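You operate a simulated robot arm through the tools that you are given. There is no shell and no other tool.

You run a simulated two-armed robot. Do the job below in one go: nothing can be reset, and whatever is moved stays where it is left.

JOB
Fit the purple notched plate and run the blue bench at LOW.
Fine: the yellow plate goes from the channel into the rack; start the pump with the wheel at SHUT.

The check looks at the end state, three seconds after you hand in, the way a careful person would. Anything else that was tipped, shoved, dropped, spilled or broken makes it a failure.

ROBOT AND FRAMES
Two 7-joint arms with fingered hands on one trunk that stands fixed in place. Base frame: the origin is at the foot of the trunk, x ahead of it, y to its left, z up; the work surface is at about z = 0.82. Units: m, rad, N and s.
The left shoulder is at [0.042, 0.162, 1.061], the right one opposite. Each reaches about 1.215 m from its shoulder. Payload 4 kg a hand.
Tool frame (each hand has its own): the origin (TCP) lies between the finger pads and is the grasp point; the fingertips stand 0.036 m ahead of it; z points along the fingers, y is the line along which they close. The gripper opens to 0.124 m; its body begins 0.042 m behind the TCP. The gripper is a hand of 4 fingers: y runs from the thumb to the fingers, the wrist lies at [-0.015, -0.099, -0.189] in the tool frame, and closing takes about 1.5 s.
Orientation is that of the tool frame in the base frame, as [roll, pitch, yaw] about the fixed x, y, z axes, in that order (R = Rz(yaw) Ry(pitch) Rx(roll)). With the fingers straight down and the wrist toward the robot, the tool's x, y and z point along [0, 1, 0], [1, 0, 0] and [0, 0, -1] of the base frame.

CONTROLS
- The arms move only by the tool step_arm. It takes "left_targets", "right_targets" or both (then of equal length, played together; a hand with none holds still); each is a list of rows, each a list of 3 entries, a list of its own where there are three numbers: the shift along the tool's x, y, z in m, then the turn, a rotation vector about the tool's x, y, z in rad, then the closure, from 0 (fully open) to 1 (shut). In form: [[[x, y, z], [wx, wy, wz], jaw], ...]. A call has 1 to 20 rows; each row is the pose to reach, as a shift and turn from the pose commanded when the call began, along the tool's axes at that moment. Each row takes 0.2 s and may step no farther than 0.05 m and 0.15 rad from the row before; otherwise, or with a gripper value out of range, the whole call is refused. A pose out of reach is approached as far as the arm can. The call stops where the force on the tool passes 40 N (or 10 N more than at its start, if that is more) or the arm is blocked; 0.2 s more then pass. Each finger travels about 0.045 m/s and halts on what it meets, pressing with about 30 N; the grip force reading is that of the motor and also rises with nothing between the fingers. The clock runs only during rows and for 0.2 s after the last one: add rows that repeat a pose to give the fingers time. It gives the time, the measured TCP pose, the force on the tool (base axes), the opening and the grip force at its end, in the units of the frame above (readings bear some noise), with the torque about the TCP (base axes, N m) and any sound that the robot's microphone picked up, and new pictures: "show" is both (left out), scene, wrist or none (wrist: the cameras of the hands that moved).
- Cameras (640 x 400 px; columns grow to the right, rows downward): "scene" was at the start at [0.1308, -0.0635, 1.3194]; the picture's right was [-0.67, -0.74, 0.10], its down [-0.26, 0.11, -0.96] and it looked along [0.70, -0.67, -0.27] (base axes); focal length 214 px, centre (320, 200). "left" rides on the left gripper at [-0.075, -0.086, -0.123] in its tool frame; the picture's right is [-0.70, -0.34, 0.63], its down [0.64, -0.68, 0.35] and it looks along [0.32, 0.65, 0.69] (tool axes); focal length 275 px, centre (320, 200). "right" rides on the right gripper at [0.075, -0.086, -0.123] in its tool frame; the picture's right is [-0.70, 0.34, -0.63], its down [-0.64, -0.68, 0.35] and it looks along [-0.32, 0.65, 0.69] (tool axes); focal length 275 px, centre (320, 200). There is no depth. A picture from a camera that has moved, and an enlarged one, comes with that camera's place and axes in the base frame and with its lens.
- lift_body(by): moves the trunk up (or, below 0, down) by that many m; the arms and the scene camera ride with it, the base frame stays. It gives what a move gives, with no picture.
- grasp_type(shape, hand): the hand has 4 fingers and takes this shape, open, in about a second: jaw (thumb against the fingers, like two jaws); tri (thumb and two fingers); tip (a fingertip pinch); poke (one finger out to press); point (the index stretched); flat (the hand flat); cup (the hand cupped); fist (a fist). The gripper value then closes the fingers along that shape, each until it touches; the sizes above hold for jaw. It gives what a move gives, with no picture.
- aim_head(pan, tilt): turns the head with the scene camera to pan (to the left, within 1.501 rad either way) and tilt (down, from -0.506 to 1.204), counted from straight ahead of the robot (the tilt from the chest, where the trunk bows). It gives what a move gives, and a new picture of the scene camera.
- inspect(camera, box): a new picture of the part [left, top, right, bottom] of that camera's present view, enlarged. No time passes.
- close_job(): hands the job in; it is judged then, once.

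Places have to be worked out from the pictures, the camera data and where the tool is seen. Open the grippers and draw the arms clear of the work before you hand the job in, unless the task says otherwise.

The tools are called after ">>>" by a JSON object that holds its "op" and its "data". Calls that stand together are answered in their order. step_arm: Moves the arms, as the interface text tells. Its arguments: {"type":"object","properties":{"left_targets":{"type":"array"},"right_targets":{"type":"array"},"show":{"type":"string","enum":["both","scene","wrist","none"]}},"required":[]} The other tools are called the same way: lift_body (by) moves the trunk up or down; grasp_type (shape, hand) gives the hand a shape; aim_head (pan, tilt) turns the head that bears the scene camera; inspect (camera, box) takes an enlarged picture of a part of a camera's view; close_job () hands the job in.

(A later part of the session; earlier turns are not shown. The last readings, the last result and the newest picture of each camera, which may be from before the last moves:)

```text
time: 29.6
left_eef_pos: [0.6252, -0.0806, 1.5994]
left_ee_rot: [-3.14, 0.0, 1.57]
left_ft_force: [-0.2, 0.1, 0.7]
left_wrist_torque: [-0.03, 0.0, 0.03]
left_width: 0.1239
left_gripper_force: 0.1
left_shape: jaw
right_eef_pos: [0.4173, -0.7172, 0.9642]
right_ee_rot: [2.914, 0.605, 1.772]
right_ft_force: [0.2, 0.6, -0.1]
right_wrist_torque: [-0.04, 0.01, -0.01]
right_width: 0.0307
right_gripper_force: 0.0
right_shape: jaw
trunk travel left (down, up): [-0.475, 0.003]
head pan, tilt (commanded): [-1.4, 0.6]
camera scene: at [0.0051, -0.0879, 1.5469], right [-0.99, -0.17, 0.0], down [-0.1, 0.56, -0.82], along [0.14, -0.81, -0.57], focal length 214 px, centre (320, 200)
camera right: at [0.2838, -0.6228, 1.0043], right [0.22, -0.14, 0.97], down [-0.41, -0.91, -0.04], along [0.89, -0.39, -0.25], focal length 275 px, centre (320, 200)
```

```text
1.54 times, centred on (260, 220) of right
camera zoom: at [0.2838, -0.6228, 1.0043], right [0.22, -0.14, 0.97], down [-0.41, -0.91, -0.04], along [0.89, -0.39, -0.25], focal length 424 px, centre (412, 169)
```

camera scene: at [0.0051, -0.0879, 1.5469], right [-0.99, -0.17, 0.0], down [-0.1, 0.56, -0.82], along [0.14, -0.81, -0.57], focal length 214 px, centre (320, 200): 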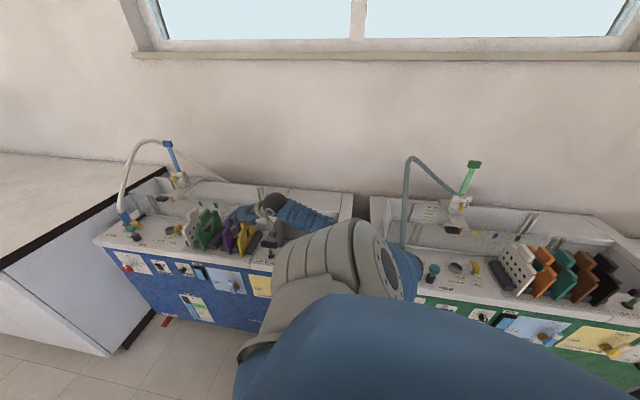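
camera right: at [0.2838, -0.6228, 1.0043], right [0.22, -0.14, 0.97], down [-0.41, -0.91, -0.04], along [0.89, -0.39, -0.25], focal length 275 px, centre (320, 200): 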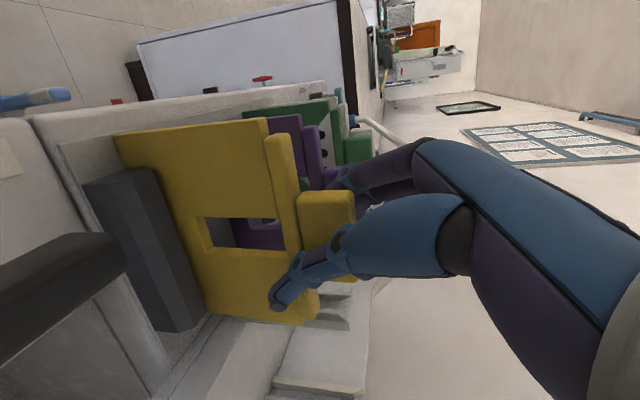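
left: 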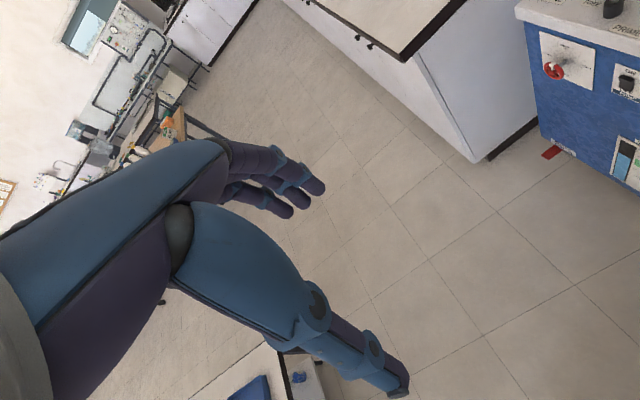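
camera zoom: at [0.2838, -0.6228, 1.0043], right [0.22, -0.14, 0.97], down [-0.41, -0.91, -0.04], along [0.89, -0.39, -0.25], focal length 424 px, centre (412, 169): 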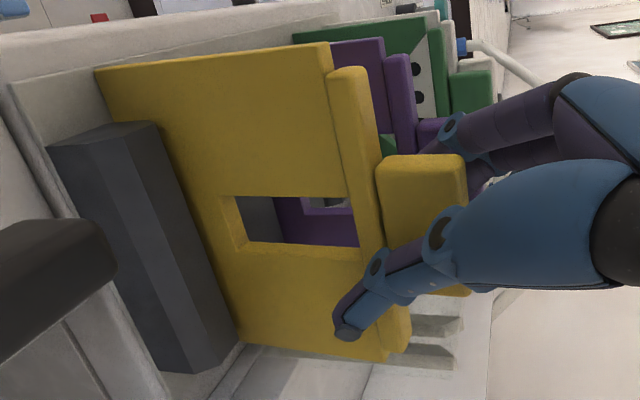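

Released with no residual force. I raise the hand vertically, slowly at first, to check nothing is dragged.

>>> {"op": "step_arm", "data": {"right_targets": [[[-0.0057, 0.0019, -0.008], [0, 0, 0], 0.75], [[-0.0114, 0.0037, -0.016], [0, 0, 0], 0.75], [[-0.0171, 0.0056, -0.024], [0, 0, 0], 0.75]], "show": "none"}}

>>> {"op": "inspect", "data": {"camera": "scene", "box": [225, 190, 295, 260]}}

```text
time: 30.4
left_eef_pos: [0.6234, -0.0793, 1.6003]
left_ee_rot: [-3.141, -0.001, 1.573]
left_ft_force: [-0.5, 0.5, 0.2]
left_wrist_torque: [0.01, -0.01, 0.0]
left_width: 0.1239
left_gripper_force: 0.1
left_shape: jaw
right_eef_pos: [0.4158, -0.7177, 0.9927]
right_ee_rot: [2.914, 0.605, 1.773]
right_ft_force: [-0.7, 0.6, -0.1]
right_wrist_torque: [-0.05, -0.01, 0.0]
right_width: 0.0305
right_gripper_force: 0.0
right_shape: jaw
trunk travel left (down, up): [-0.475, 0.003]
head pan, tilt (commanded): [-1.4, 0.6]
```

```text
5.71 times, centred on (260, 225) of scene
camera zoom: at [0.0051, -0.0877, 1.5469], right [-0.99, -0.17, 0.0], down [-0.1, 0.56, -0.82], along [0.14, -0.81, -0.57], focal length 1226 px, centre (663, 57)
```

zoom: 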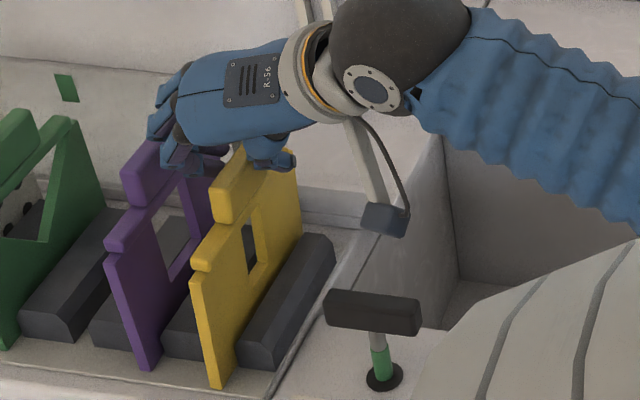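

Yellow stays put in the rack. I raise further and shift +0.06 m in x to sit above the purple grip with the same hand attitude.

>>> {"op": "step_arm", "data": {"right_targets": [[[-0.0171, 0.0056, -0.024], [0, 0, 0], 0.75], [[-0.0342, 0.0111, -0.0481], [0, 0, 0], 0.75], [[-0.0392, 0.039, -0.038], [0, 0, 0], 0.72], [[-0.0441, 0.0668, -0.0282], [0, 0, 0], 0.7], [[-0.0441, 0.0668, -0.0282], [0, 0, 0], 0.7]], "show": "both"}}

>>> {"op": "inspect", "data": {"camera": "scene", "box": [215, 180, 285, 250]}}

>>> {"op": "inspect", "data": {"camera": "right", "box": [100, 90, 420, 350]}}

```text
time: 31.6
left_eef_pos: [0.6245, -0.0795, 1.6006]
left_ee_rot: [3.141, 0.0, 1.572]
left_ft_force: [-0.9, -0.6, -0.2]
left_wrist_torque: [0.0, -0.01, 0.01]
left_width: 0.1239
left_gripper_force: 0.1
left_shape: jaw
right_eef_pos: [0.4787, -0.7163, 1.054]
right_ee_rot: [2.913, 0.607, 1.772]
right_ft_force: [-0.3, 0.0, -0.2]
right_wrist_torque: [0.0, -0.01, 0.0]
right_width: 0.0368
right_gripper_force: 0.2
right_shape: jaw
trunk travel left (down, up): [-0.475, 0.003]
head pan, tilt (commanded): [-1.4, 0.6]
camera scene: at [0.004, -0.0875, 1.5469], right [-0.99, -0.17, 0.0], down [-0.1, 0.56, -0.83], along [0.14, -0.81, -0.56], focal length 214 px, centre (320, 200)
camera right: at [0.3449, -0.6215, 1.0948], right [0.22, -0.14, 0.97], down [-0.41, -0.91, -0.04], along [0.89, -0.39, -0.25], focal length 275 px, centre (320, 200)
```

scene: 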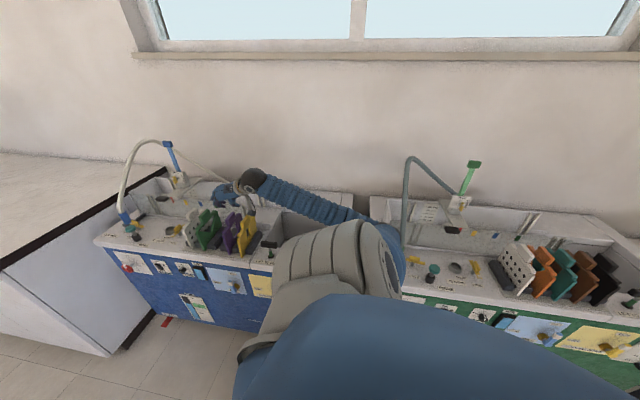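
right: 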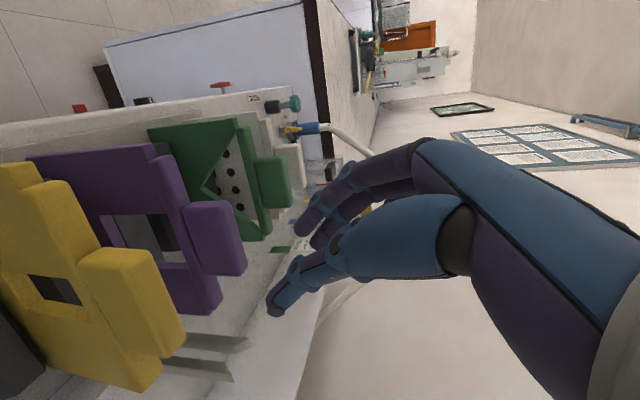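

```text
5.71 times, centred on (250, 215) of scene
camera zoom: at [0.004, -0.0875, 1.5469], right [-0.99, -0.17, 0.0], down [-0.1, 0.56, -0.83], along [0.14, -0.81, -0.56], focal length 1226 px, centre (720, 114)
```

zoom: 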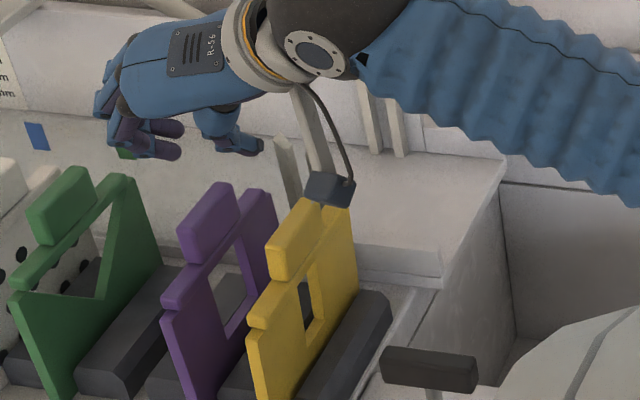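

```text
1.54 times, centred on (260, 220) of right
camera zoom: at [0.3449, -0.6215, 1.0948], right [0.22, -0.14, 0.97], down [-0.41, -0.91, -0.04], along [0.89, -0.39, -0.25], focal length 424 px, centre (412, 169)
```

zoom: 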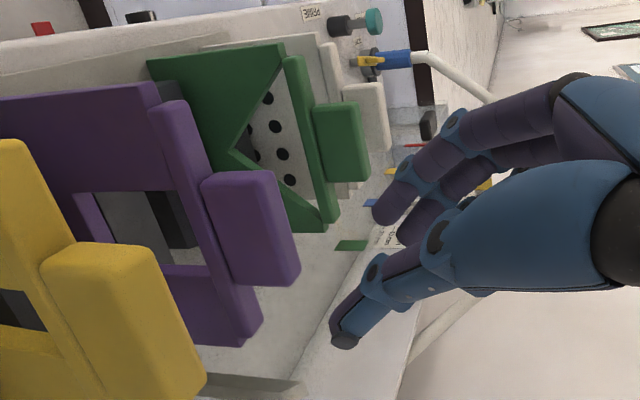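

Purple's grip measures at (0.497,-0.715,0.966); the plate should sit about 0.02 m toward the fingers from the TCP as with the yellow one. I descend halfway and check thumb clearance.

>>> {"op": "step_arm", "data": {"right_targets": [[[0.0085, -0.0045, 0.0118], [0, 0, 0], 0.7], [[0.017, -0.0072, 0.0236], [0, 0, 0], 0.7], [[0.0273, -0.0105, 0.038], [0, 0, 0], 0.7]], "show": "wrist"}}

>>> {"op": "inspect", "data": {"camera": "right", "box": [100, 90, 420, 350]}}

>>> {"op": "inspect", "data": {"camera": "scene", "box": [215, 180, 285, 250]}}

```text
time: 32.4
left_eef_pos: [0.6243, -0.0779, 1.6007]
left_ee_rot: [3.139, -0.001, 1.572]
left_ft_force: [-0.1, 0.4, -0.8]
left_wrist_torque: [-0.01, 0.0, 0.01]
left_width: 0.124
left_gripper_force: 0.0
left_shape: jaw
right_eef_pos: [0.4752, -0.7163, 1.0099]
right_ee_rot: [2.908, 0.609, 1.769]
right_ft_force: [0.5, -1.7, 14.3]
right_wrist_torque: [-0.06, -0.44, -0.01]
right_width: 0.0379
right_gripper_force: 0.2
right_shape: jaw
trunk travel left (down, up): [-0.475, 0.003]
head pan, tilt (commanded): [-1.4, 0.6]
camera right: at [0.343, -0.6214, 1.0488], right [0.21, -0.13, 0.97], down [-0.41, -0.91, -0.03], along [0.89, -0.39, -0.25], focal length 275 px, centre (320, 200)
```

right: 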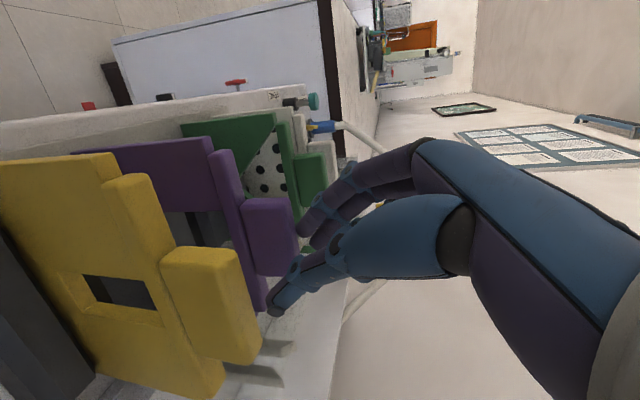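

```text
1.54 times, centred on (260, 220) of right
camera zoom: at [0.343, -0.6214, 1.0488], right [0.21, -0.13, 0.97], down [-0.41, -0.91, -0.03], along [0.89, -0.39, -0.25], focal length 424 px, centre (412, 169)
```

zoom: 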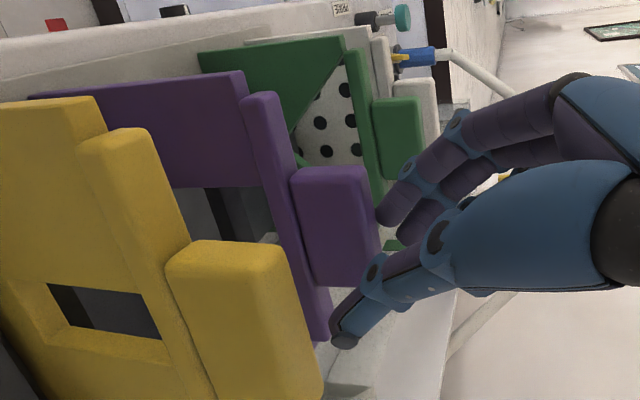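

```text
5.71 times, centred on (250, 215) of scene
camera zoom: at [0.0042, -0.0863, 1.5472], right [-0.99, -0.17, 0.0], down [-0.1, 0.56, -0.83], along [0.14, -0.81, -0.56], focal length 1226 px, centre (720, 114)
```

zoom: 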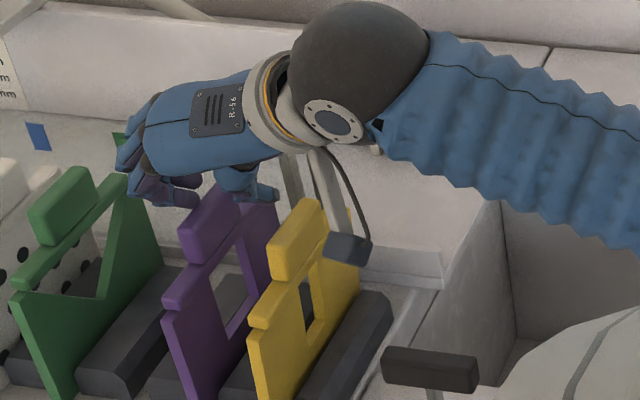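

There's 14 N contact: a fingertip is on top of the purple grip. I back up, shift 6 mm toward +x and open a bit wider.

>>> {"op": "step_arm", "data": {"right_targets": [[[-0.0086, 0.0028, -0.012], [0, 0, 0], 0.7], [[-0.0106, 0.0094, -0.0107], [0, 0, 0], 0.6], [[-0.0106, 0.0094, -0.0107], [0, 0, 0], 0.55], [[-0.0106, 0.0094, -0.0107], [0, 0, 0], 0.55]], "show": "wrist"}}

>>> {"op": "inspect", "data": {"camera": "right", "box": [100, 90, 420, 350]}}

>>> {"op": "inspect", "data": {"camera": "scene", "box": [215, 190, 275, 240]}}

```text
time: 33.4
left_eef_pos: [0.626, -0.0804, 1.5988]
left_ee_rot: [3.142, -0.001, 1.57]
left_ft_force: [-0.4, 0.4, 0.4]
left_wrist_torque: [-0.02, 0.03, 0.0]
left_width: 0.1236
left_gripper_force: 0.1
left_shape: jaw
right_eef_pos: [0.4827, -0.7183, 1.0223]
right_ee_rot: [2.914, 0.606, 1.772]
right_ft_force: [-0.8, 0.3, 0.0]
right_wrist_torque: [-0.05, 0.01, -0.02]
right_width: 0.0554
right_gripper_force: 0.0
right_shape: jaw
trunk travel left (down, up): [-0.475, 0.003]
head pan, tilt (commanded): [-1.4, 0.6]
camera right: at [0.3497, -0.6231, 1.0627], right [0.22, -0.14, 0.97], down [-0.41, -0.91, -0.04], along [0.89, -0.39, -0.25], focal length 275 px, centre (320, 200)
```

right: 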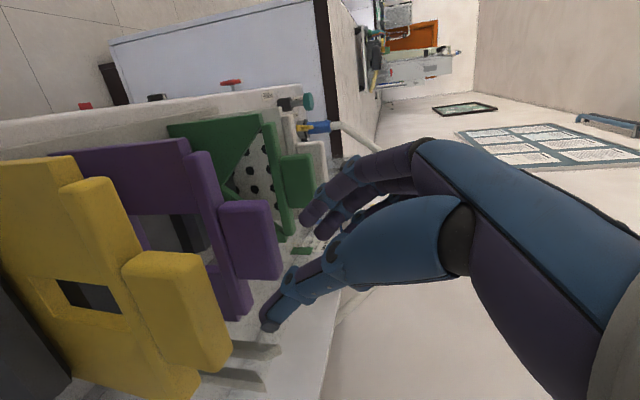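

```text
1.54 times, centred on (260, 220) of right
camera zoom: at [0.3497, -0.6231, 1.0627], right [0.22, -0.14, 0.97], down [-0.41, -0.91, -0.04], along [0.89, -0.39, -0.25], focal length 424 px, centre (412, 169)
```

zoom: 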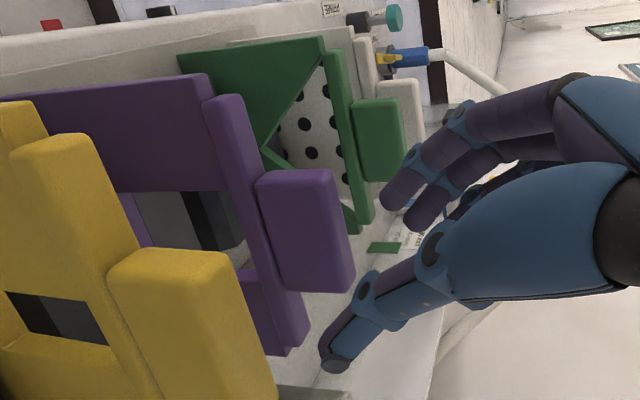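

```text
8.00 times, centred on (245, 215) of scene
camera zoom: at [0.0051, -0.0877, 1.5469], right [-0.99, -0.17, 0.0], down [-0.1, 0.56, -0.82], along [0.14, -0.81, -0.57], focal length 1716 px, centre (920, 80)
```

zoom: 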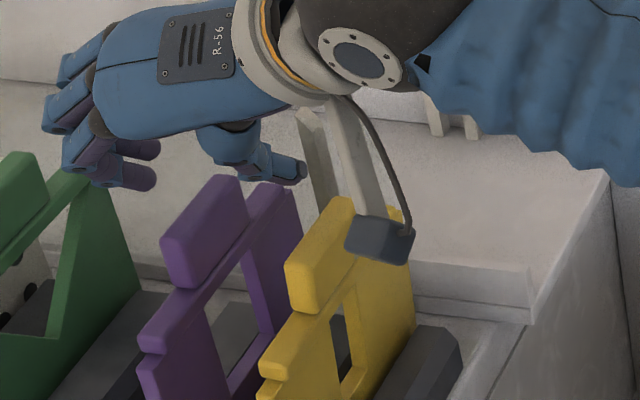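

The hand model fits: purple grip spans x 0.486–0.507, thumb fits between it and yellow's grip. I set closure 0.62 and descend to the grip height in stages.

>>> {"op": "step_arm", "data": {"right_targets": [[[0.0003, -0.0016, -0.0006], [0, 0, 0], 0.62], [[0.009, -0.0044, 0.0118], [0, 0, 0], 0.62], [[0.0174, -0.0072, 0.024], [0, 0, 0], 0.62]], "show": "none"}}

>>> {"op": "inspect", "data": {"camera": "scene", "box": [215, 190, 275, 240]}}

>>> {"op": "inspect", "data": {"camera": "right", "box": [100, 90, 420, 350]}}

```text
time: 34.2
left_eef_pos: [0.626, -0.0804, 1.6]
left_ee_rot: [-3.14, -0.001, 1.569]
left_ft_force: [0.1, -0.1, -0.2]
left_wrist_torque: [-0.03, 0.03, -0.03]
left_width: 0.1239
left_gripper_force: 0.0
left_shape: jaw
right_eef_pos: [0.4801, -0.7174, 0.9925]
right_ee_rot: [2.912, 0.606, 1.771]
right_ft_force: [0.8, -0.2, 0.5]
right_wrist_torque: [0.02, -0.01, -0.02]
right_width: 0.0473
right_gripper_force: 0.1
right_shape: jaw
trunk travel left (down, up): [-0.475, 0.003]
head pan, tilt (commanded): [-1.4, 0.6]
```

```text
8.00 times, centred on (245, 215) of scene
camera zoom: at [0.0052, -0.088, 1.5469], right [-0.99, -0.17, 0.0], down [-0.1, 0.56, -0.82], along [0.14, -0.81, -0.57], focal length 1716 px, centre (920, 80)
```

zoom: 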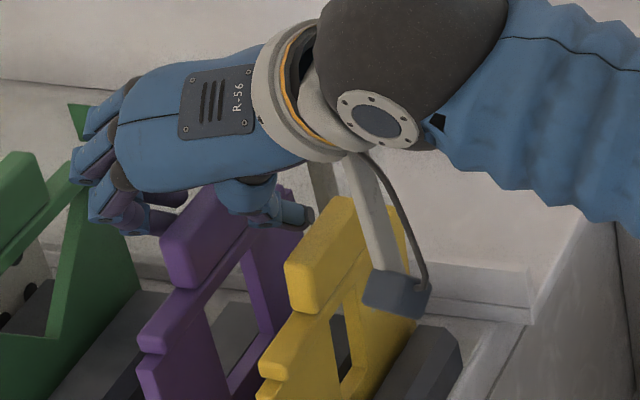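

```text
1.54 times, centred on (260, 220) of right
camera zoom: at [0.3475, -0.6232, 1.0316], right [0.22, -0.14, 0.97], down [-0.41, -0.91, -0.04], along [0.89, -0.39, -0.25], focal length 424 px, centre (412, 169)
```

zoom: 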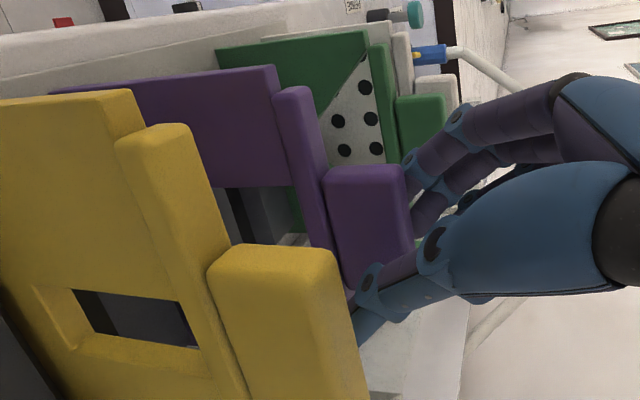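

No contact; thumb and fingers straddle the purple grip. I lower the remaining 2.3 cm.

>>> {"op": "step_arm", "data": {"right_targets": [[[0.0068, -0.0022, 0.0096], [0, 0, 0], 0.62], [[0.013, -0.0042, 0.0184], [0, 0, 0], 0.62]], "show": "none"}}

>>> {"op": "inspect", "data": {"camera": "scene", "box": [215, 190, 275, 240]}}

>>> {"op": "inspect", "data": {"camera": "right", "box": [100, 90, 420, 350]}}

```text
time: 34.8
left_eef_pos: [0.6253, -0.0808, 1.5991]
left_ee_rot: [3.141, 0.0, 1.569]
left_ft_force: [-0.3, -0.2, 0.1]
left_wrist_torque: [0.03, 0.02, 0.03]
left_width: 0.1242
left_gripper_force: 0.0
left_shape: jaw
right_eef_pos: [0.4803, -0.7167, 0.9688]
right_ee_rot: [2.914, 0.605, 1.773]
right_ft_force: [0.3, 0.2, 0.0]
right_wrist_torque: [0.02, -0.05, 0.01]
right_width: 0.0474
right_gripper_force: 0.1
right_shape: jaw
trunk travel left (down, up): [-0.475, 0.003]
head pan, tilt (commanded): [-1.4, 0.6]
```

```text
8.00 times, centred on (245, 215) of scene
camera zoom: at [0.0052, -0.0879, 1.5469], right [-0.99, -0.17, 0.0], down [-0.1, 0.56, -0.82], along [0.14, -0.81, -0.57], focal length 1716 px, centre (920, 80)
```

zoom: 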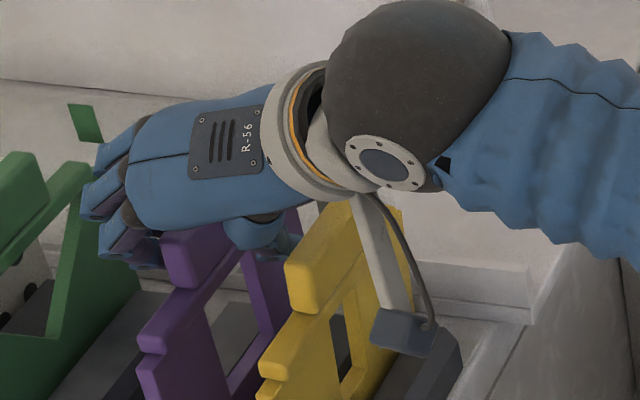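

```text
1.54 times, centred on (260, 220) of right
camera zoom: at [0.3481, -0.6226, 1.0089], right [0.22, -0.14, 0.97], down [-0.41, -0.91, -0.04], along [0.89, -0.39, -0.25], focal length 424 px, centre (412, 169)
```

zoom: 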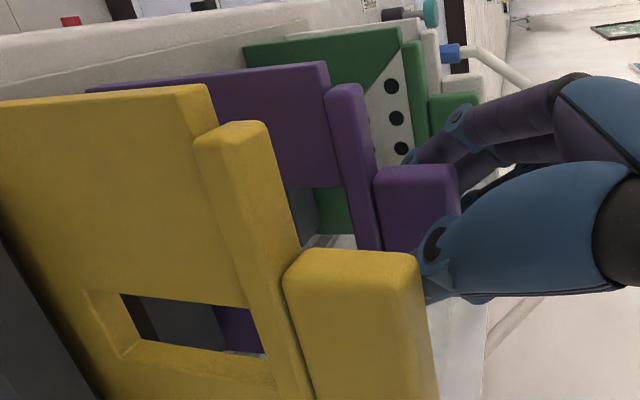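

In place with no contact. I close on the purple grip.

>>> {"op": "step_arm", "data": {"right_targets": [[[0, 0, 0], [0, 0, 0], 0.75], [[0, 0, 0], [0, 0, 0], 0.9], [[0, 0, 0], [0, 0, 0], 1], [[0, 0, 0], [0, 0, 0], 1], [[0, 0, 0], [0, 0, 0], 1], [[0, 0, 0], [0, 0, 0], 1], [[0, 0, 0], [0, 0, 0], 1]], "show": "none"}}

>>> {"op": "inspect", "data": {"camera": "scene", "box": [215, 180, 295, 260]}}

>>> {"op": "inspect", "data": {"camera": "right", "box": [100, 90, 420, 350]}}

```text
time: 36.4
left_eef_pos: [0.6251, -0.0797, 1.6001]
left_ee_rot: [-3.14, 0.0, 1.571]
left_ft_force: [-0.2, -0.5, -0.7]
left_wrist_torque: [0.01, -0.02, 0.02]
left_width: 0.1239
left_gripper_force: 0.0
left_shape: jaw
right_eef_pos: [0.481, -0.7174, 0.9685]
right_ee_rot: [2.911, 0.605, 1.772]
right_ft_force: [0.6, 0.8, 0.3]
right_wrist_torque: [0.02, -0.03, 0.07]
right_width: 0.0132
right_gripper_force: 30.2
right_shape: jaw
trunk travel left (down, up): [-0.475, 0.003]
head pan, tilt (commanded): [-1.4, 0.6]
```

```text
5.00 times, centred on (255, 220) of scene
camera zoom: at [0.0053, -0.088, 1.5469], right [-0.99, -0.17, 0.0], down [-0.1, 0.56, -0.82], along [0.14, -0.81, -0.57], focal length 1072 px, centre (645, 100)
```

zoom: 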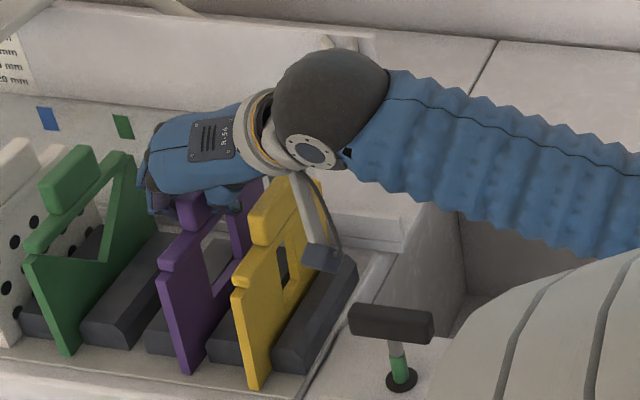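

```text
1.54 times, centred on (260, 220) of right
camera zoom: at [0.3482, -0.6227, 1.0088], right [0.22, -0.14, 0.97], down [-0.41, -0.91, -0.04], along [0.89, -0.39, -0.25], focal length 424 px, centre (412, 169)
```

zoom: 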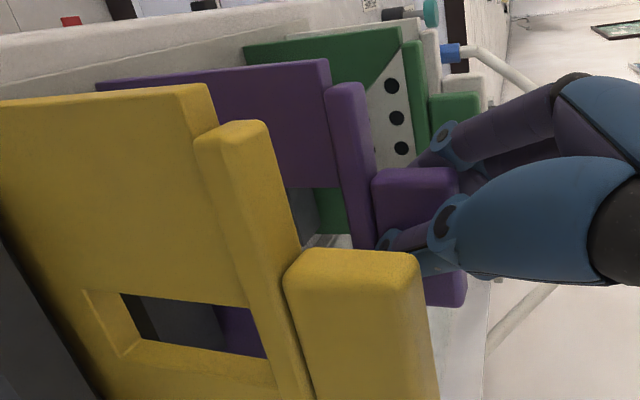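

Gripped with almost no side load. I lift straight up slowly.

>>> {"op": "step_arm", "data": {"right_targets": [[[-0.0057, 0.0019, -0.008], [0, 0, 0], 1], [[-0.0114, 0.0037, -0.016], [0, 0, 0], 1], [[-0.0171, 0.0056, -0.024], [0, 0, 0], 1], [[-0.0228, 0.0074, -0.032], [0, 0, 0], 1]], "show": "none"}}

>>> {"op": "inspect", "data": {"camera": "scene", "box": [215, 180, 295, 260]}}

```text
time: 37.4
left_eef_pos: [0.6249, -0.081, 1.5994]
left_ee_rot: [3.14, 0.001, 1.571]
left_ft_force: [0.3, 0.8, 0.8]
left_wrist_torque: [0.01, 0.02, 0.0]
left_width: 0.1239
left_gripper_force: 0.0
left_shape: jaw
right_eef_pos: [0.4805, -0.7176, 1.009]
right_ee_rot: [2.914, 0.606, 1.772]
right_ft_force: [0.2, 0.5, -2.4]
right_wrist_torque: [-0.01, 0.04, 0.01]
right_width: 0.0126
right_gripper_force: 30.5
right_shape: jaw
trunk travel left (down, up): [-0.475, 0.003]
head pan, tilt (commanded): [-1.4, 0.6]
```

```text
5.00 times, centred on (255, 220) of scene
camera zoom: at [0.0052, -0.0879, 1.5469], right [-0.99, -0.17, 0.0], down [-0.1, 0.56, -0.82], along [0.14, -0.81, -0.57], focal length 1072 px, centre (645, 100)
```

zoom: 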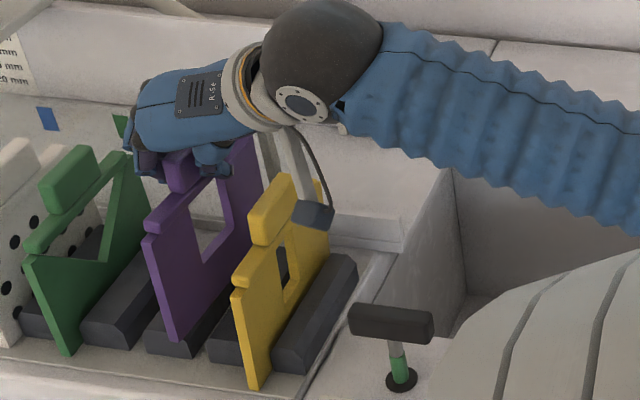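

It lifts freely. I continue up to z≈1.15 and then check its attitude.

>>> {"op": "step_arm", "data": {"right_targets": [[[-0.02, 0.0065, -0.028], [0, 0, 0], 1], [[-0.04, 0.013, -0.056], [0, 0, 0], 1], [[-0.06, 0.0196, -0.0845], [0, 0, 0], 1], [[-0.08, 0.026, -0.1125], [0, 0, 0], 1], [[-0.08, 0.026, -0.1125], [0, 0, 0], 1]], "show": "both"}}

>>> {"op": "inspect", "data": {"camera": "scene", "box": [215, 140, 295, 240]}}

>>> {"op": "inspect", "data": {"camera": "right", "box": [80, 90, 400, 350]}}

```text
time: 38.6
left_eef_pos: [0.6255, -0.0805, 1.5994]
left_ee_rot: [-3.141, 0.001, 1.57]
left_ft_force: [-0.3, 0.4, 0.6]
left_wrist_torque: [-0.02, -0.01, -0.01]
left_width: 0.124
left_gripper_force: 0.0
left_shape: jaw
right_eef_pos: [0.4815, -0.7194, 1.1503]
right_ee_rot: [2.914, 0.606, 1.773]
right_ft_force: [-0.2, -0.8, -2.7]
right_wrist_torque: [-0.03, 0.03, 0.01]
right_width: 0.0124
right_gripper_force: 29.5
right_shape: jaw
trunk travel left (down, up): [-0.475, 0.003]
head pan, tilt (commanded): [-1.4, 0.6]
camera scene: at [0.005, -0.0883, 1.5468], right [-0.99, -0.17, 0.0], down [-0.1, 0.56, -0.82], along [0.14, -0.81, -0.57], focal length 214 px, centre (320, 200)
camera right: at [0.3486, -0.6244, 1.1908], right [0.22, -0.14, 0.97], down [-0.41, -0.91, -0.04], along [0.89, -0.39, -0.25], focal length 275 px, centre (320, 200)
```

scene: 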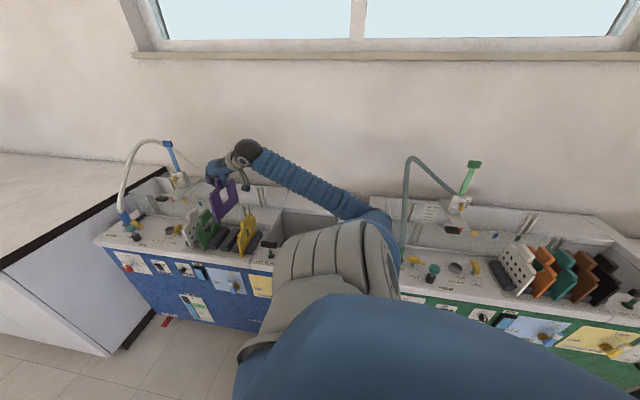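
right: 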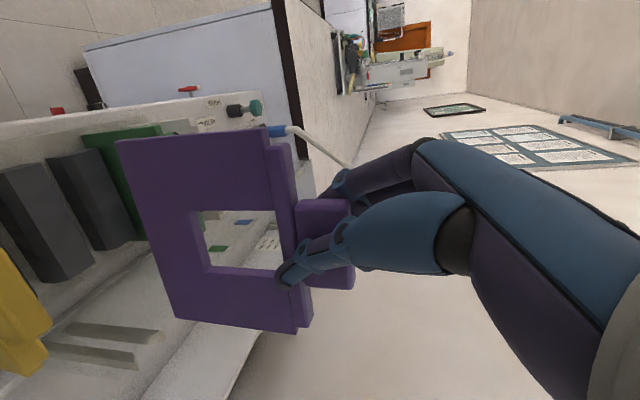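

```text
4.00 times, centred on (255, 190) of scene
camera zoom: at [0.005, -0.0883, 1.5468], right [-0.99, -0.17, 0.0], down [-0.1, 0.56, -0.82], along [0.14, -0.81, -0.57], focal length 858 px, centre (580, 240)
```

zoom: 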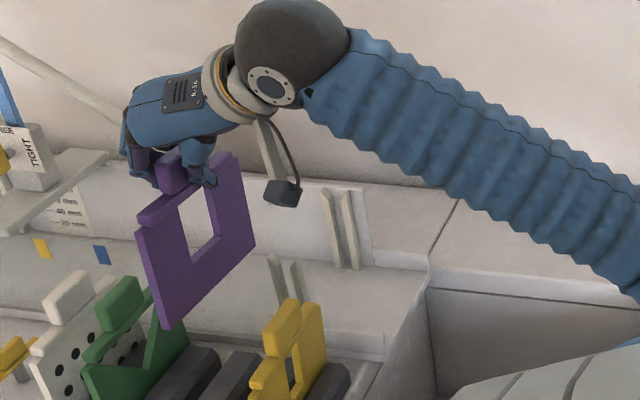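

```text
1.54 times, centred on (240, 220) of right
camera zoom: at [0.3486, -0.6244, 1.1908], right [0.22, -0.14, 0.97], down [-0.41, -0.91, -0.04], along [0.89, -0.39, -0.25], focal length 424 px, centre (443, 169)
```

zoom: 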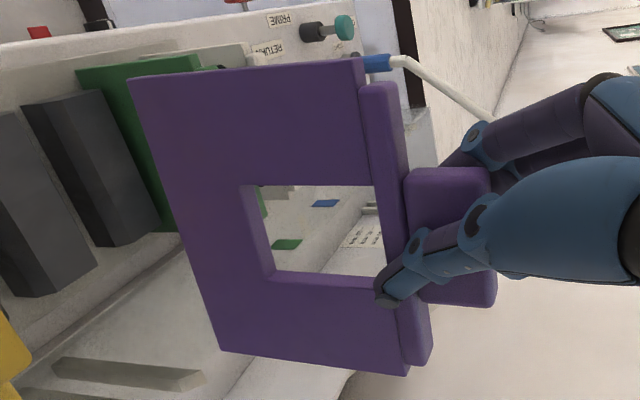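

Purple is held nearly square (yaw off by ≈0.075 rad). I zoom in on the channel guides to locate the slot it must enter.

>>> {"op": "inspect", "data": {"camera": "scene", "box": [235, 180, 275, 220]}}

>>> {"op": "inspect", "data": {"camera": "right", "box": [0, 250, 200, 400]}}

```text
10.00 times, centred on (255, 200) of scene
camera zoom: at [0.005, -0.0883, 1.5468], right [-0.99, -0.17, 0.0], down [-0.1, 0.56, -0.82], along [0.14, -0.81, -0.57], focal length 2145 px, centre (970, 200)
```

zoom: 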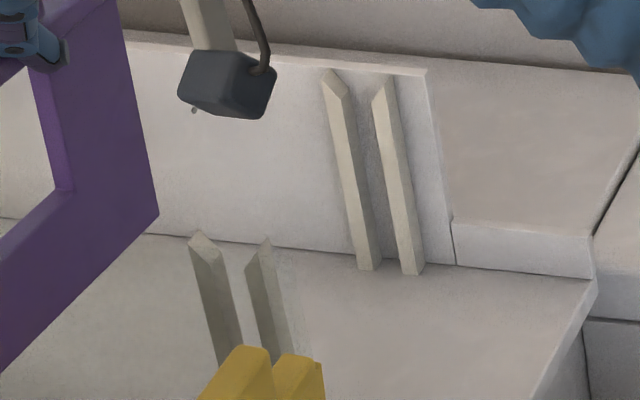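

```text
2.67 times, centred on (100, 325) of right
camera zoom: at [0.3486, -0.6244, 1.1908], right [0.22, -0.14, 0.97], down [-0.41, -0.91, -0.04], along [0.89, -0.39, -0.25], focal length 734 px, centre (907, -133)
```

zoom: 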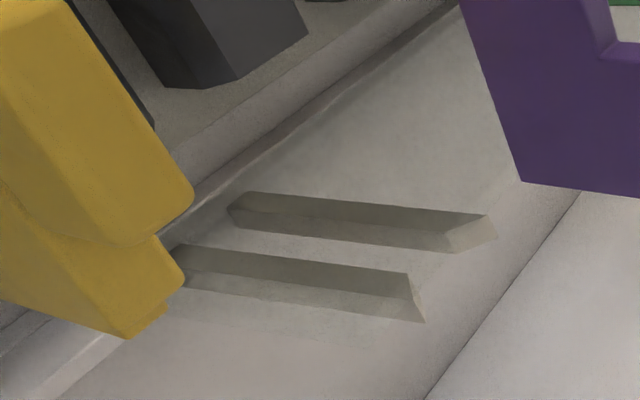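

The guide slot is at x≈0.4865, plate y-centre ≈ -0.913, guide tops ≈0.955. I carry purple over the channel while squaring it up.

>>> {"op": "step_arm", "data": {"right_targets": [[[-0.031, -0.0137, 0.019], [-0.0033, -0.001, -0.015], 1], [[-0.062, -0.0274, 0.038], [-0.0067, -0.002, -0.031], 1], [[-0.0935, -0.041, 0.0568], [-0.01, -0.0034, -0.046], 1], [[-0.1246, -0.0547, 0.0758], [-0.0134, -0.0045, -0.061], 1], [[-0.1558, -0.0684, 0.0947], [-0.0167, -0.0056, -0.0768], 1], [[-0.1558, -0.0684, 0.0947], [-0.0167, -0.0056, -0.0768], 1]], "show": "both"}}

>>> {"op": "inspect", "data": {"camera": "scene", "box": [225, 150, 285, 220]}}

>>> {"op": "inspect", "data": {"camera": "right", "box": [0, 90, 380, 400]}}

```text
time: 40.0
left_eef_pos: [0.6252, -0.0808, 1.5995]
left_ee_rot: [3.141, 0.001, 1.571]
left_ft_force: [-0.6, -0.3, 0.4]
left_wrist_torque: [0.01, 0.01, -0.02]
left_width: 0.124
left_gripper_force: 0.1
left_shape: jaw
right_eef_pos: [0.4746, -0.9139, 1.1519]
right_ee_rot: [2.95, 0.628, 1.864]
right_ft_force: [0.5, 0.2, -2.4]
right_wrist_torque: [0.01, 0.03, -0.03]
right_width: 0.0125
right_gripper_force: 29.7
right_shape: jaw
trunk travel left (down, up): [-0.475, 0.003]
head pan, tilt (commanded): [-1.4, 0.6]
camera scene: at [0.0051, -0.0875, 1.5469], right [-0.99, -0.17, 0.0], down [-0.1, 0.56, -0.83], along [0.14, -0.81, -0.56], focal length 214 px, centre (320, 200)
camera right: at [0.3363, -0.8271, 1.1925], right [0.25, -0.09, 0.96], down [-0.35, -0.94, 0.0], along [0.9, -0.33, -0.26], focal length 275 px, centre (320, 200)
```

scene: 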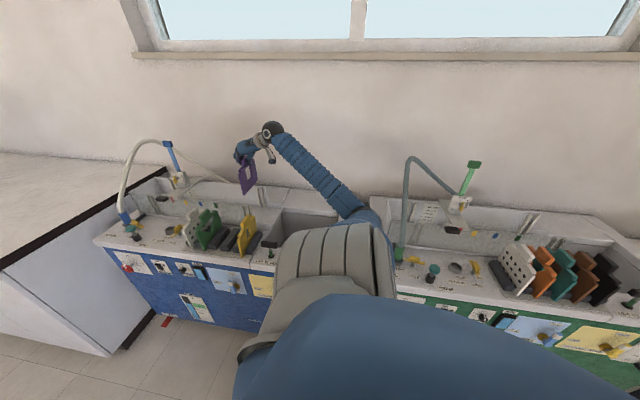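
right: 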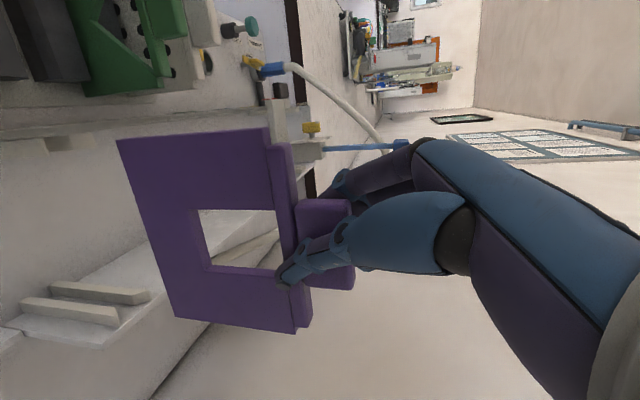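

```text
5.71 times, centred on (255, 185) of scene
camera zoom: at [0.0051, -0.0875, 1.5469], right [-0.99, -0.17, 0.0], down [-0.1, 0.56, -0.83], along [0.14, -0.81, -0.56], focal length 1226 px, centre (691, 286)
```

zoom: 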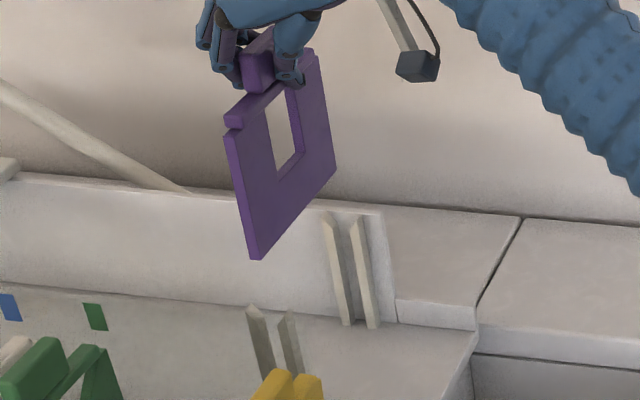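

```text
1.29 times, centred on (190, 245) of right
camera zoom: at [0.3363, -0.8271, 1.1925], right [0.25, -0.09, 0.96], down [-0.35, -0.94, 0.0], along [0.9, -0.33, -0.26], focal length 355 px, centre (488, 142)
```

zoom: 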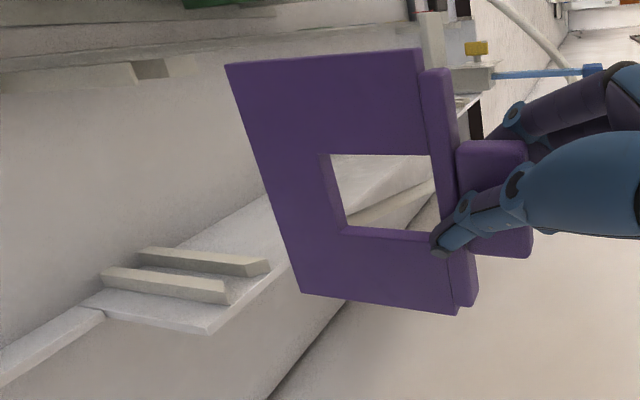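

Purple hangs square above the guides: centre x≈0.489 vs slot ≈0.487, y within 2 mm. I make a 1.5 mm correction and descend to just above the guide tops.

>>> {"op": "step_arm", "data": {"right_targets": [[[0.0098, -0.0045, 0.0133], [0, 0, 0], 1], [[0.0192, -0.0071, 0.0266], [0, 0, 0], 1], [[0.0286, -0.0097, 0.0399], [0, 0, 0], 1], [[0.0286, -0.0097, 0.0399], [0, 0, 0], 1]], "show": "wrist"}}

>>> {"op": "inspect", "data": {"camera": "scene", "box": [230, 165, 280, 215]}}

>>> {"op": "inspect", "data": {"camera": "right", "box": [0, 100, 320, 360]}}

```text
time: 41.0
left_eef_pos: [0.6258, -0.0805, 1.5991]
left_ee_rot: [-3.14, 0.0, 1.57]
left_ft_force: [0.0, 0.7, 0.1]
left_wrist_torque: [0.0, -0.02, -0.01]
left_width: 0.1238
left_gripper_force: 0.2
left_shape: jaw
right_eef_pos: [0.473, -0.9151, 1.1014]
right_ee_rot: [2.951, 0.626, 1.864]
right_ft_force: [0.7, 0.3, -2.4]
right_wrist_torque: [-0.03, 0.06, -0.03]
right_width: 0.0124
right_gripper_force: 30.1
right_shape: jaw
trunk travel left (down, up): [-0.475, 0.003]
head pan, tilt (commanded): [-1.4, 0.6]
camera right: at [0.3342, -0.8287, 1.1419], right [0.25, -0.09, 0.96], down [-0.35, -0.94, 0.0], along [0.9, -0.33, -0.26], focal length 275 px, centre (320, 200)
```

right: 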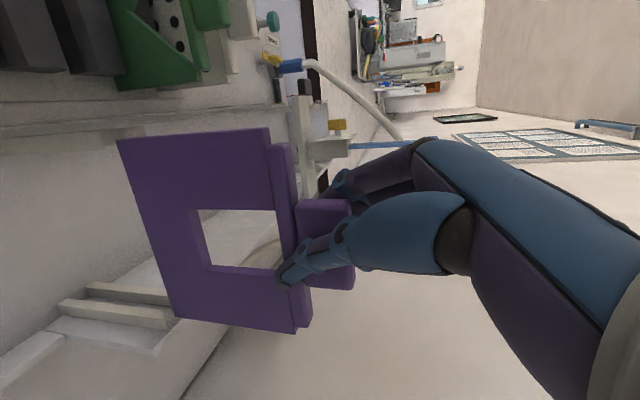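

```text
8.00 times, centred on (255, 190) of scene
camera zoom: at [0.0052, -0.088, 1.5469], right [-0.99, -0.17, 0.0], down [-0.1, 0.56, -0.82], along [0.14, -0.81, -0.57], focal length 1716 px, centre (840, 280)
```

zoom: 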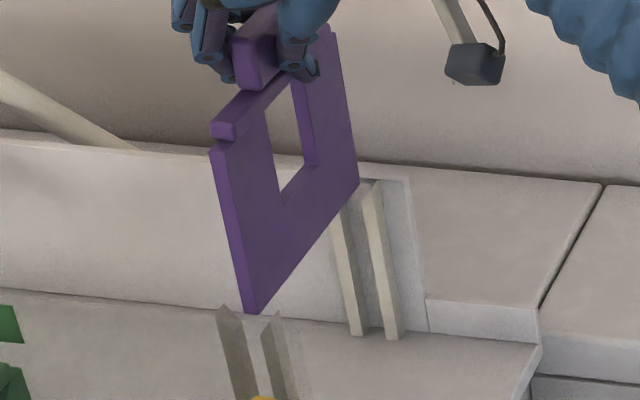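

```text
1.54 times, centred on (160, 230) of right
camera zoom: at [0.3342, -0.8287, 1.1419], right [0.25, -0.09, 0.96], down [-0.35, -0.94, 0.0], along [0.9, -0.33, -0.26], focal length 424 px, centre (566, 154)
```

zoom: 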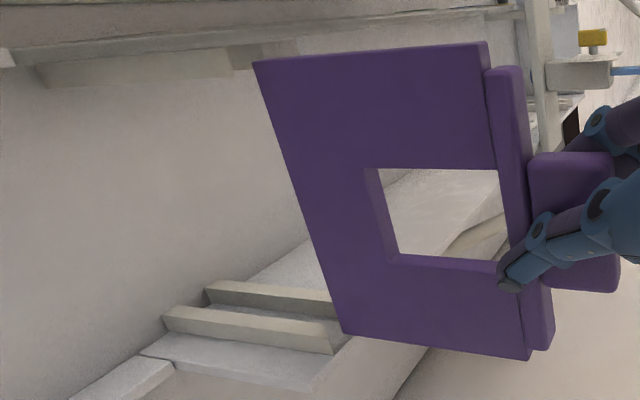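

Both edges line up between the guide bars' bevelled tops. I lower 2 cm into the lead-ins.

>>> {"op": "step_arm", "data": {"right_targets": [[[0.004, -0.0019, 0.005], [0, 0, 0], 1], [[0.008, -0.003, 0.0103], [0, 0, 0], 1], [[0.012, -0.004, 0.0156], [0, 0, 0], 1]], "show": "none"}}

>>> {"op": "inspect", "data": {"camera": "scene", "box": [230, 175, 270, 215]}}

>>> {"op": "inspect", "data": {"camera": "right", "box": [0, 100, 320, 360]}}

```text
time: 41.8
left_eef_pos: [0.6249, -0.0806, 1.5997]
left_ee_rot: [3.141, 0.0, 1.57]
left_ft_force: [0.1, 0.2, 0.0]
left_wrist_torque: [0.04, -0.01, -0.01]
left_width: 0.1238
left_gripper_force: 0.1
left_shape: jaw
right_eef_pos: [0.4714, -0.9149, 1.08]
right_ee_rot: [2.952, 0.626, 1.866]
right_ft_force: [0.3, 0.2, -2.5]
right_wrist_torque: [0.03, 0.05, 0.0]
right_width: 0.0126
right_gripper_force: 30.2
right_shape: jaw
trunk travel left (down, up): [-0.475, 0.003]
head pan, tilt (commanded): [-1.4, 0.6]
```

```text
10.00 times, centred on (250, 195) of scene
camera zoom: at [0.0053, -0.0883, 1.5468], right [-0.99, -0.17, 0.0], down [-0.1, 0.56, -0.82], along [0.14, -0.81, -0.57], focal length 2145 px, centre (1020, 250)
```

zoom: 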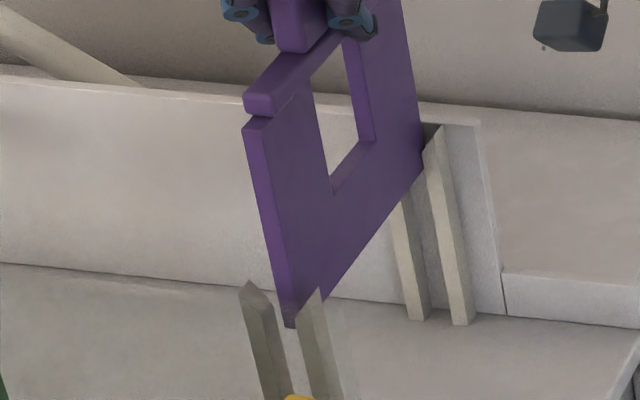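

```text
1.54 times, centred on (160, 230) of right
camera zoom: at [0.3339, -0.8292, 1.1208], right [0.25, -0.09, 0.96], down [-0.35, -0.94, 0.0], along [0.9, -0.33, -0.27], focal length 424 px, centre (566, 154)
```

zoom: 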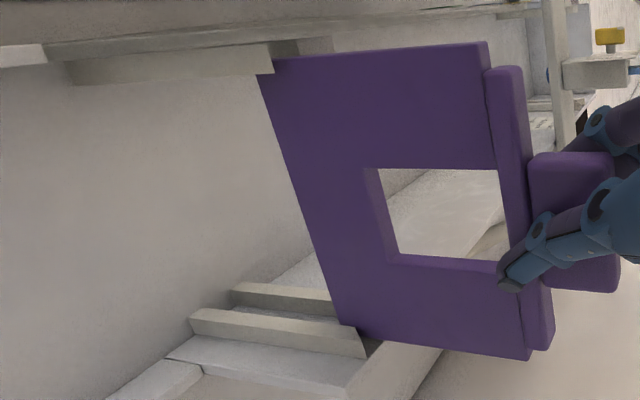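

The plate edges are inside the guides on both sides with no resistance. I lower another 4 cm.

>>> {"op": "step_arm", "data": {"right_targets": [[[0.0059, -0.0015, 0.008], [0, 0, 0], 1], [[0.0118, -0.0031, 0.0159], [0, 0, 0], 1], [[0.0176, -0.0046, 0.0238], [0, 0, 0], 1], [[0.0235, -0.0062, 0.0318], [0, 0, 0], 1]], "show": "none"}}

>>> {"op": "inspect", "data": {"camera": "scene", "box": [230, 175, 270, 215]}}

>>> {"op": "inspect", "data": {"camera": "right", "box": [0, 100, 320, 360]}}

```text
time: 42.8
left_eef_pos: [0.6251, -0.0812, 1.5992]
left_ee_rot: [3.141, -0.001, 1.571]
left_ft_force: [0.1, -1.1, 0.0]
left_wrist_torque: [-0.01, 0.01, 0.0]
left_width: 0.1241
left_gripper_force: 0.0
left_shape: jaw
right_eef_pos: [0.472, -0.9142, 1.0384]
right_ee_rot: [2.947, 0.629, 1.864]
right_ft_force: [0.0, -0.1, -2.9]
right_wrist_torque: [-0.04, 0.06, 0.02]
right_width: 0.0124
right_gripper_force: 30.5
right_shape: jaw
trunk travel left (down, up): [-0.475, 0.003]
head pan, tilt (commanded): [-1.4, 0.6]
```

```text
10.00 times, centred on (250, 195) of scene
camera zoom: at [0.0053, -0.0883, 1.5468], right [-0.99, -0.17, 0.0], down [-0.1, 0.56, -0.82], along [0.14, -0.81, -0.57], focal length 2145 px, centre (1020, 250)
```

zoom: 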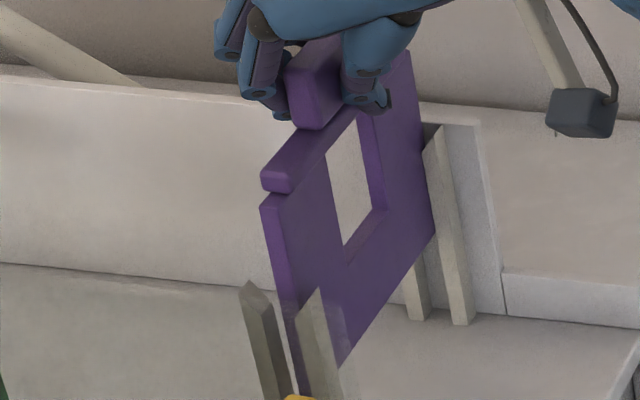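

```text
1.54 times, centred on (160, 230) of right
camera zoom: at [0.3338, -0.8285, 1.0796], right [0.25, -0.09, 0.96], down [-0.35, -0.94, 0.0], along [0.9, -0.33, -0.26], focal length 424 px, centre (566, 154)
```

zoom: 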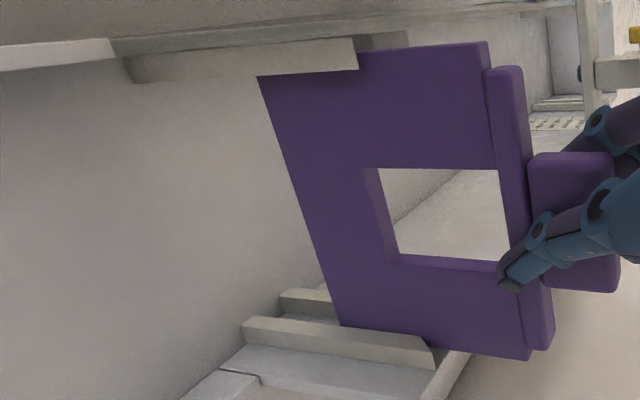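

Sliding freely. I lower another 4.5 cm.

>>> {"op": "step_arm", "data": {"right_targets": [[[0.0059, -0.0015, 0.008], [0, 0, 0], 1], [[0.0118, -0.0031, 0.0159], [0, 0, 0], 1], [[0.0176, -0.0046, 0.0238], [0, 0, 0], 1], [[0.0235, -0.0062, 0.0318], [0, 0, 0], 1], [[0.0264, -0.0069, 0.0357], [0, 0, 0], 1]], "show": "none"}}

>>> {"op": "inspect", "data": {"camera": "right", "box": [0, 100, 320, 360]}}

```text
time: 44.0
left_eef_pos: [0.625, -0.0813, 1.6007]
left_ee_rot: [-3.141, 0.001, 1.569]
left_ft_force: [0.0, -0.5, -0.8]
left_wrist_torque: [-0.04, 0.0, 0.01]
left_width: 0.1241
left_gripper_force: 0.1
left_shape: jaw
right_eef_pos: [0.4709, -0.9156, 0.9957]
right_ee_rot: [2.95, 0.626, 1.864]
right_ft_force: [2.5, -0.8, -0.7]
right_wrist_torque: [-0.05, -0.13, 0.05]
right_width: 0.0123
right_gripper_force: 30.3
right_shape: jaw
trunk travel left (down, up): [-0.475, 0.003]
head pan, tilt (commanded): [-1.4, 0.6]
```

```text
1.54 times, centred on (160, 230) of right
camera zoom: at [0.3334, -0.829, 1.0359], right [0.25, -0.09, 0.96], down [-0.35, -0.94, 0.0], along [0.9, -0.33, -0.26], focal length 424 px, centre (566, 154)
```

zoom: 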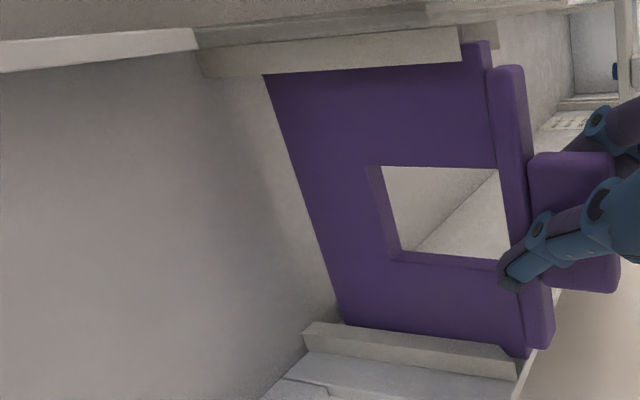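

Light guide friction only. I lower the last centimetre or two in small steps until it seats.

>>> {"op": "step_arm", "data": {"right_targets": [[[0.0035, -0.0009, 0.0048], [0, 0, 0], 1], [[0.007, -0.0018, 0.0095], [0, 0, 0], 1], [[0.007, -0.0018, 0.0095], [0, 0, 0], 1]], "show": "none"}}

>>> {"op": "inspect", "data": {"camera": "right", "box": [0, 100, 320, 360]}}

>>> {"op": "inspect", "data": {"camera": "scene", "box": [230, 175, 270, 215]}}

```text
time: 44.8
left_eef_pos: [0.6253, -0.0798, 1.5986]
left_ee_rot: [3.141, 0.001, 1.572]
left_ft_force: [0.5, 0.6, 2.0]
left_wrist_torque: [-0.02, 0.02, 0.0]
left_width: 0.124
left_gripper_force: 0.0
left_shape: jaw
right_eef_pos: [0.4707, -0.9148, 0.9821]
right_ee_rot: [2.949, 0.628, 1.866]
right_ft_force: [3.0, -0.4, -2.2]
right_wrist_torque: [0.0, -0.07, 0.07]
right_width: 0.0124
right_gripper_force: 30.0
right_shape: jaw
trunk travel left (down, up): [-0.475, 0.003]
head pan, tilt (commanded): [-1.4, 0.6]
```

```text
1.54 times, centred on (160, 230) of right
camera zoom: at [0.3339, -0.8289, 1.0237], right [0.25, -0.09, 0.96], down [-0.35, -0.94, 0.0], along [0.9, -0.33, -0.26], focal length 424 px, centre (566, 154)
```

zoom: 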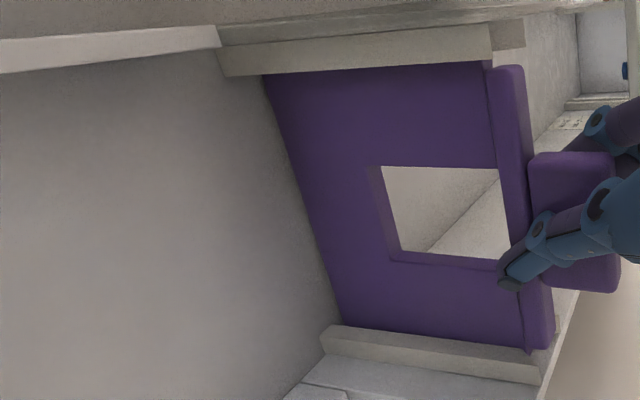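

```text
10.00 times, centred on (250, 195) of scene
camera zoom: at [0.0055, -0.088, 1.5469], right [-0.99, -0.17, 0.0], down [-0.1, 0.56, -0.82], along [0.14, -0.81, -0.57], focal length 2145 px, centre (1020, 250)
```

zoom: 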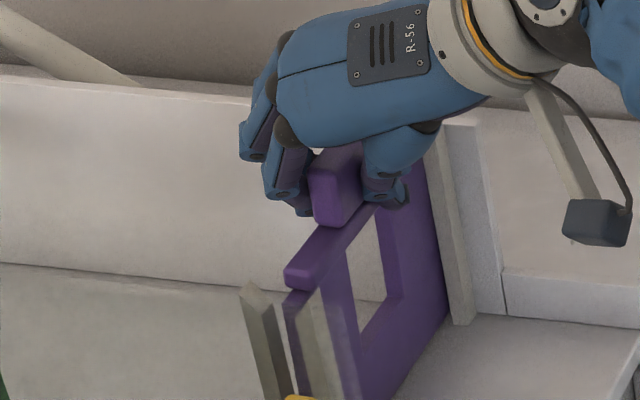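

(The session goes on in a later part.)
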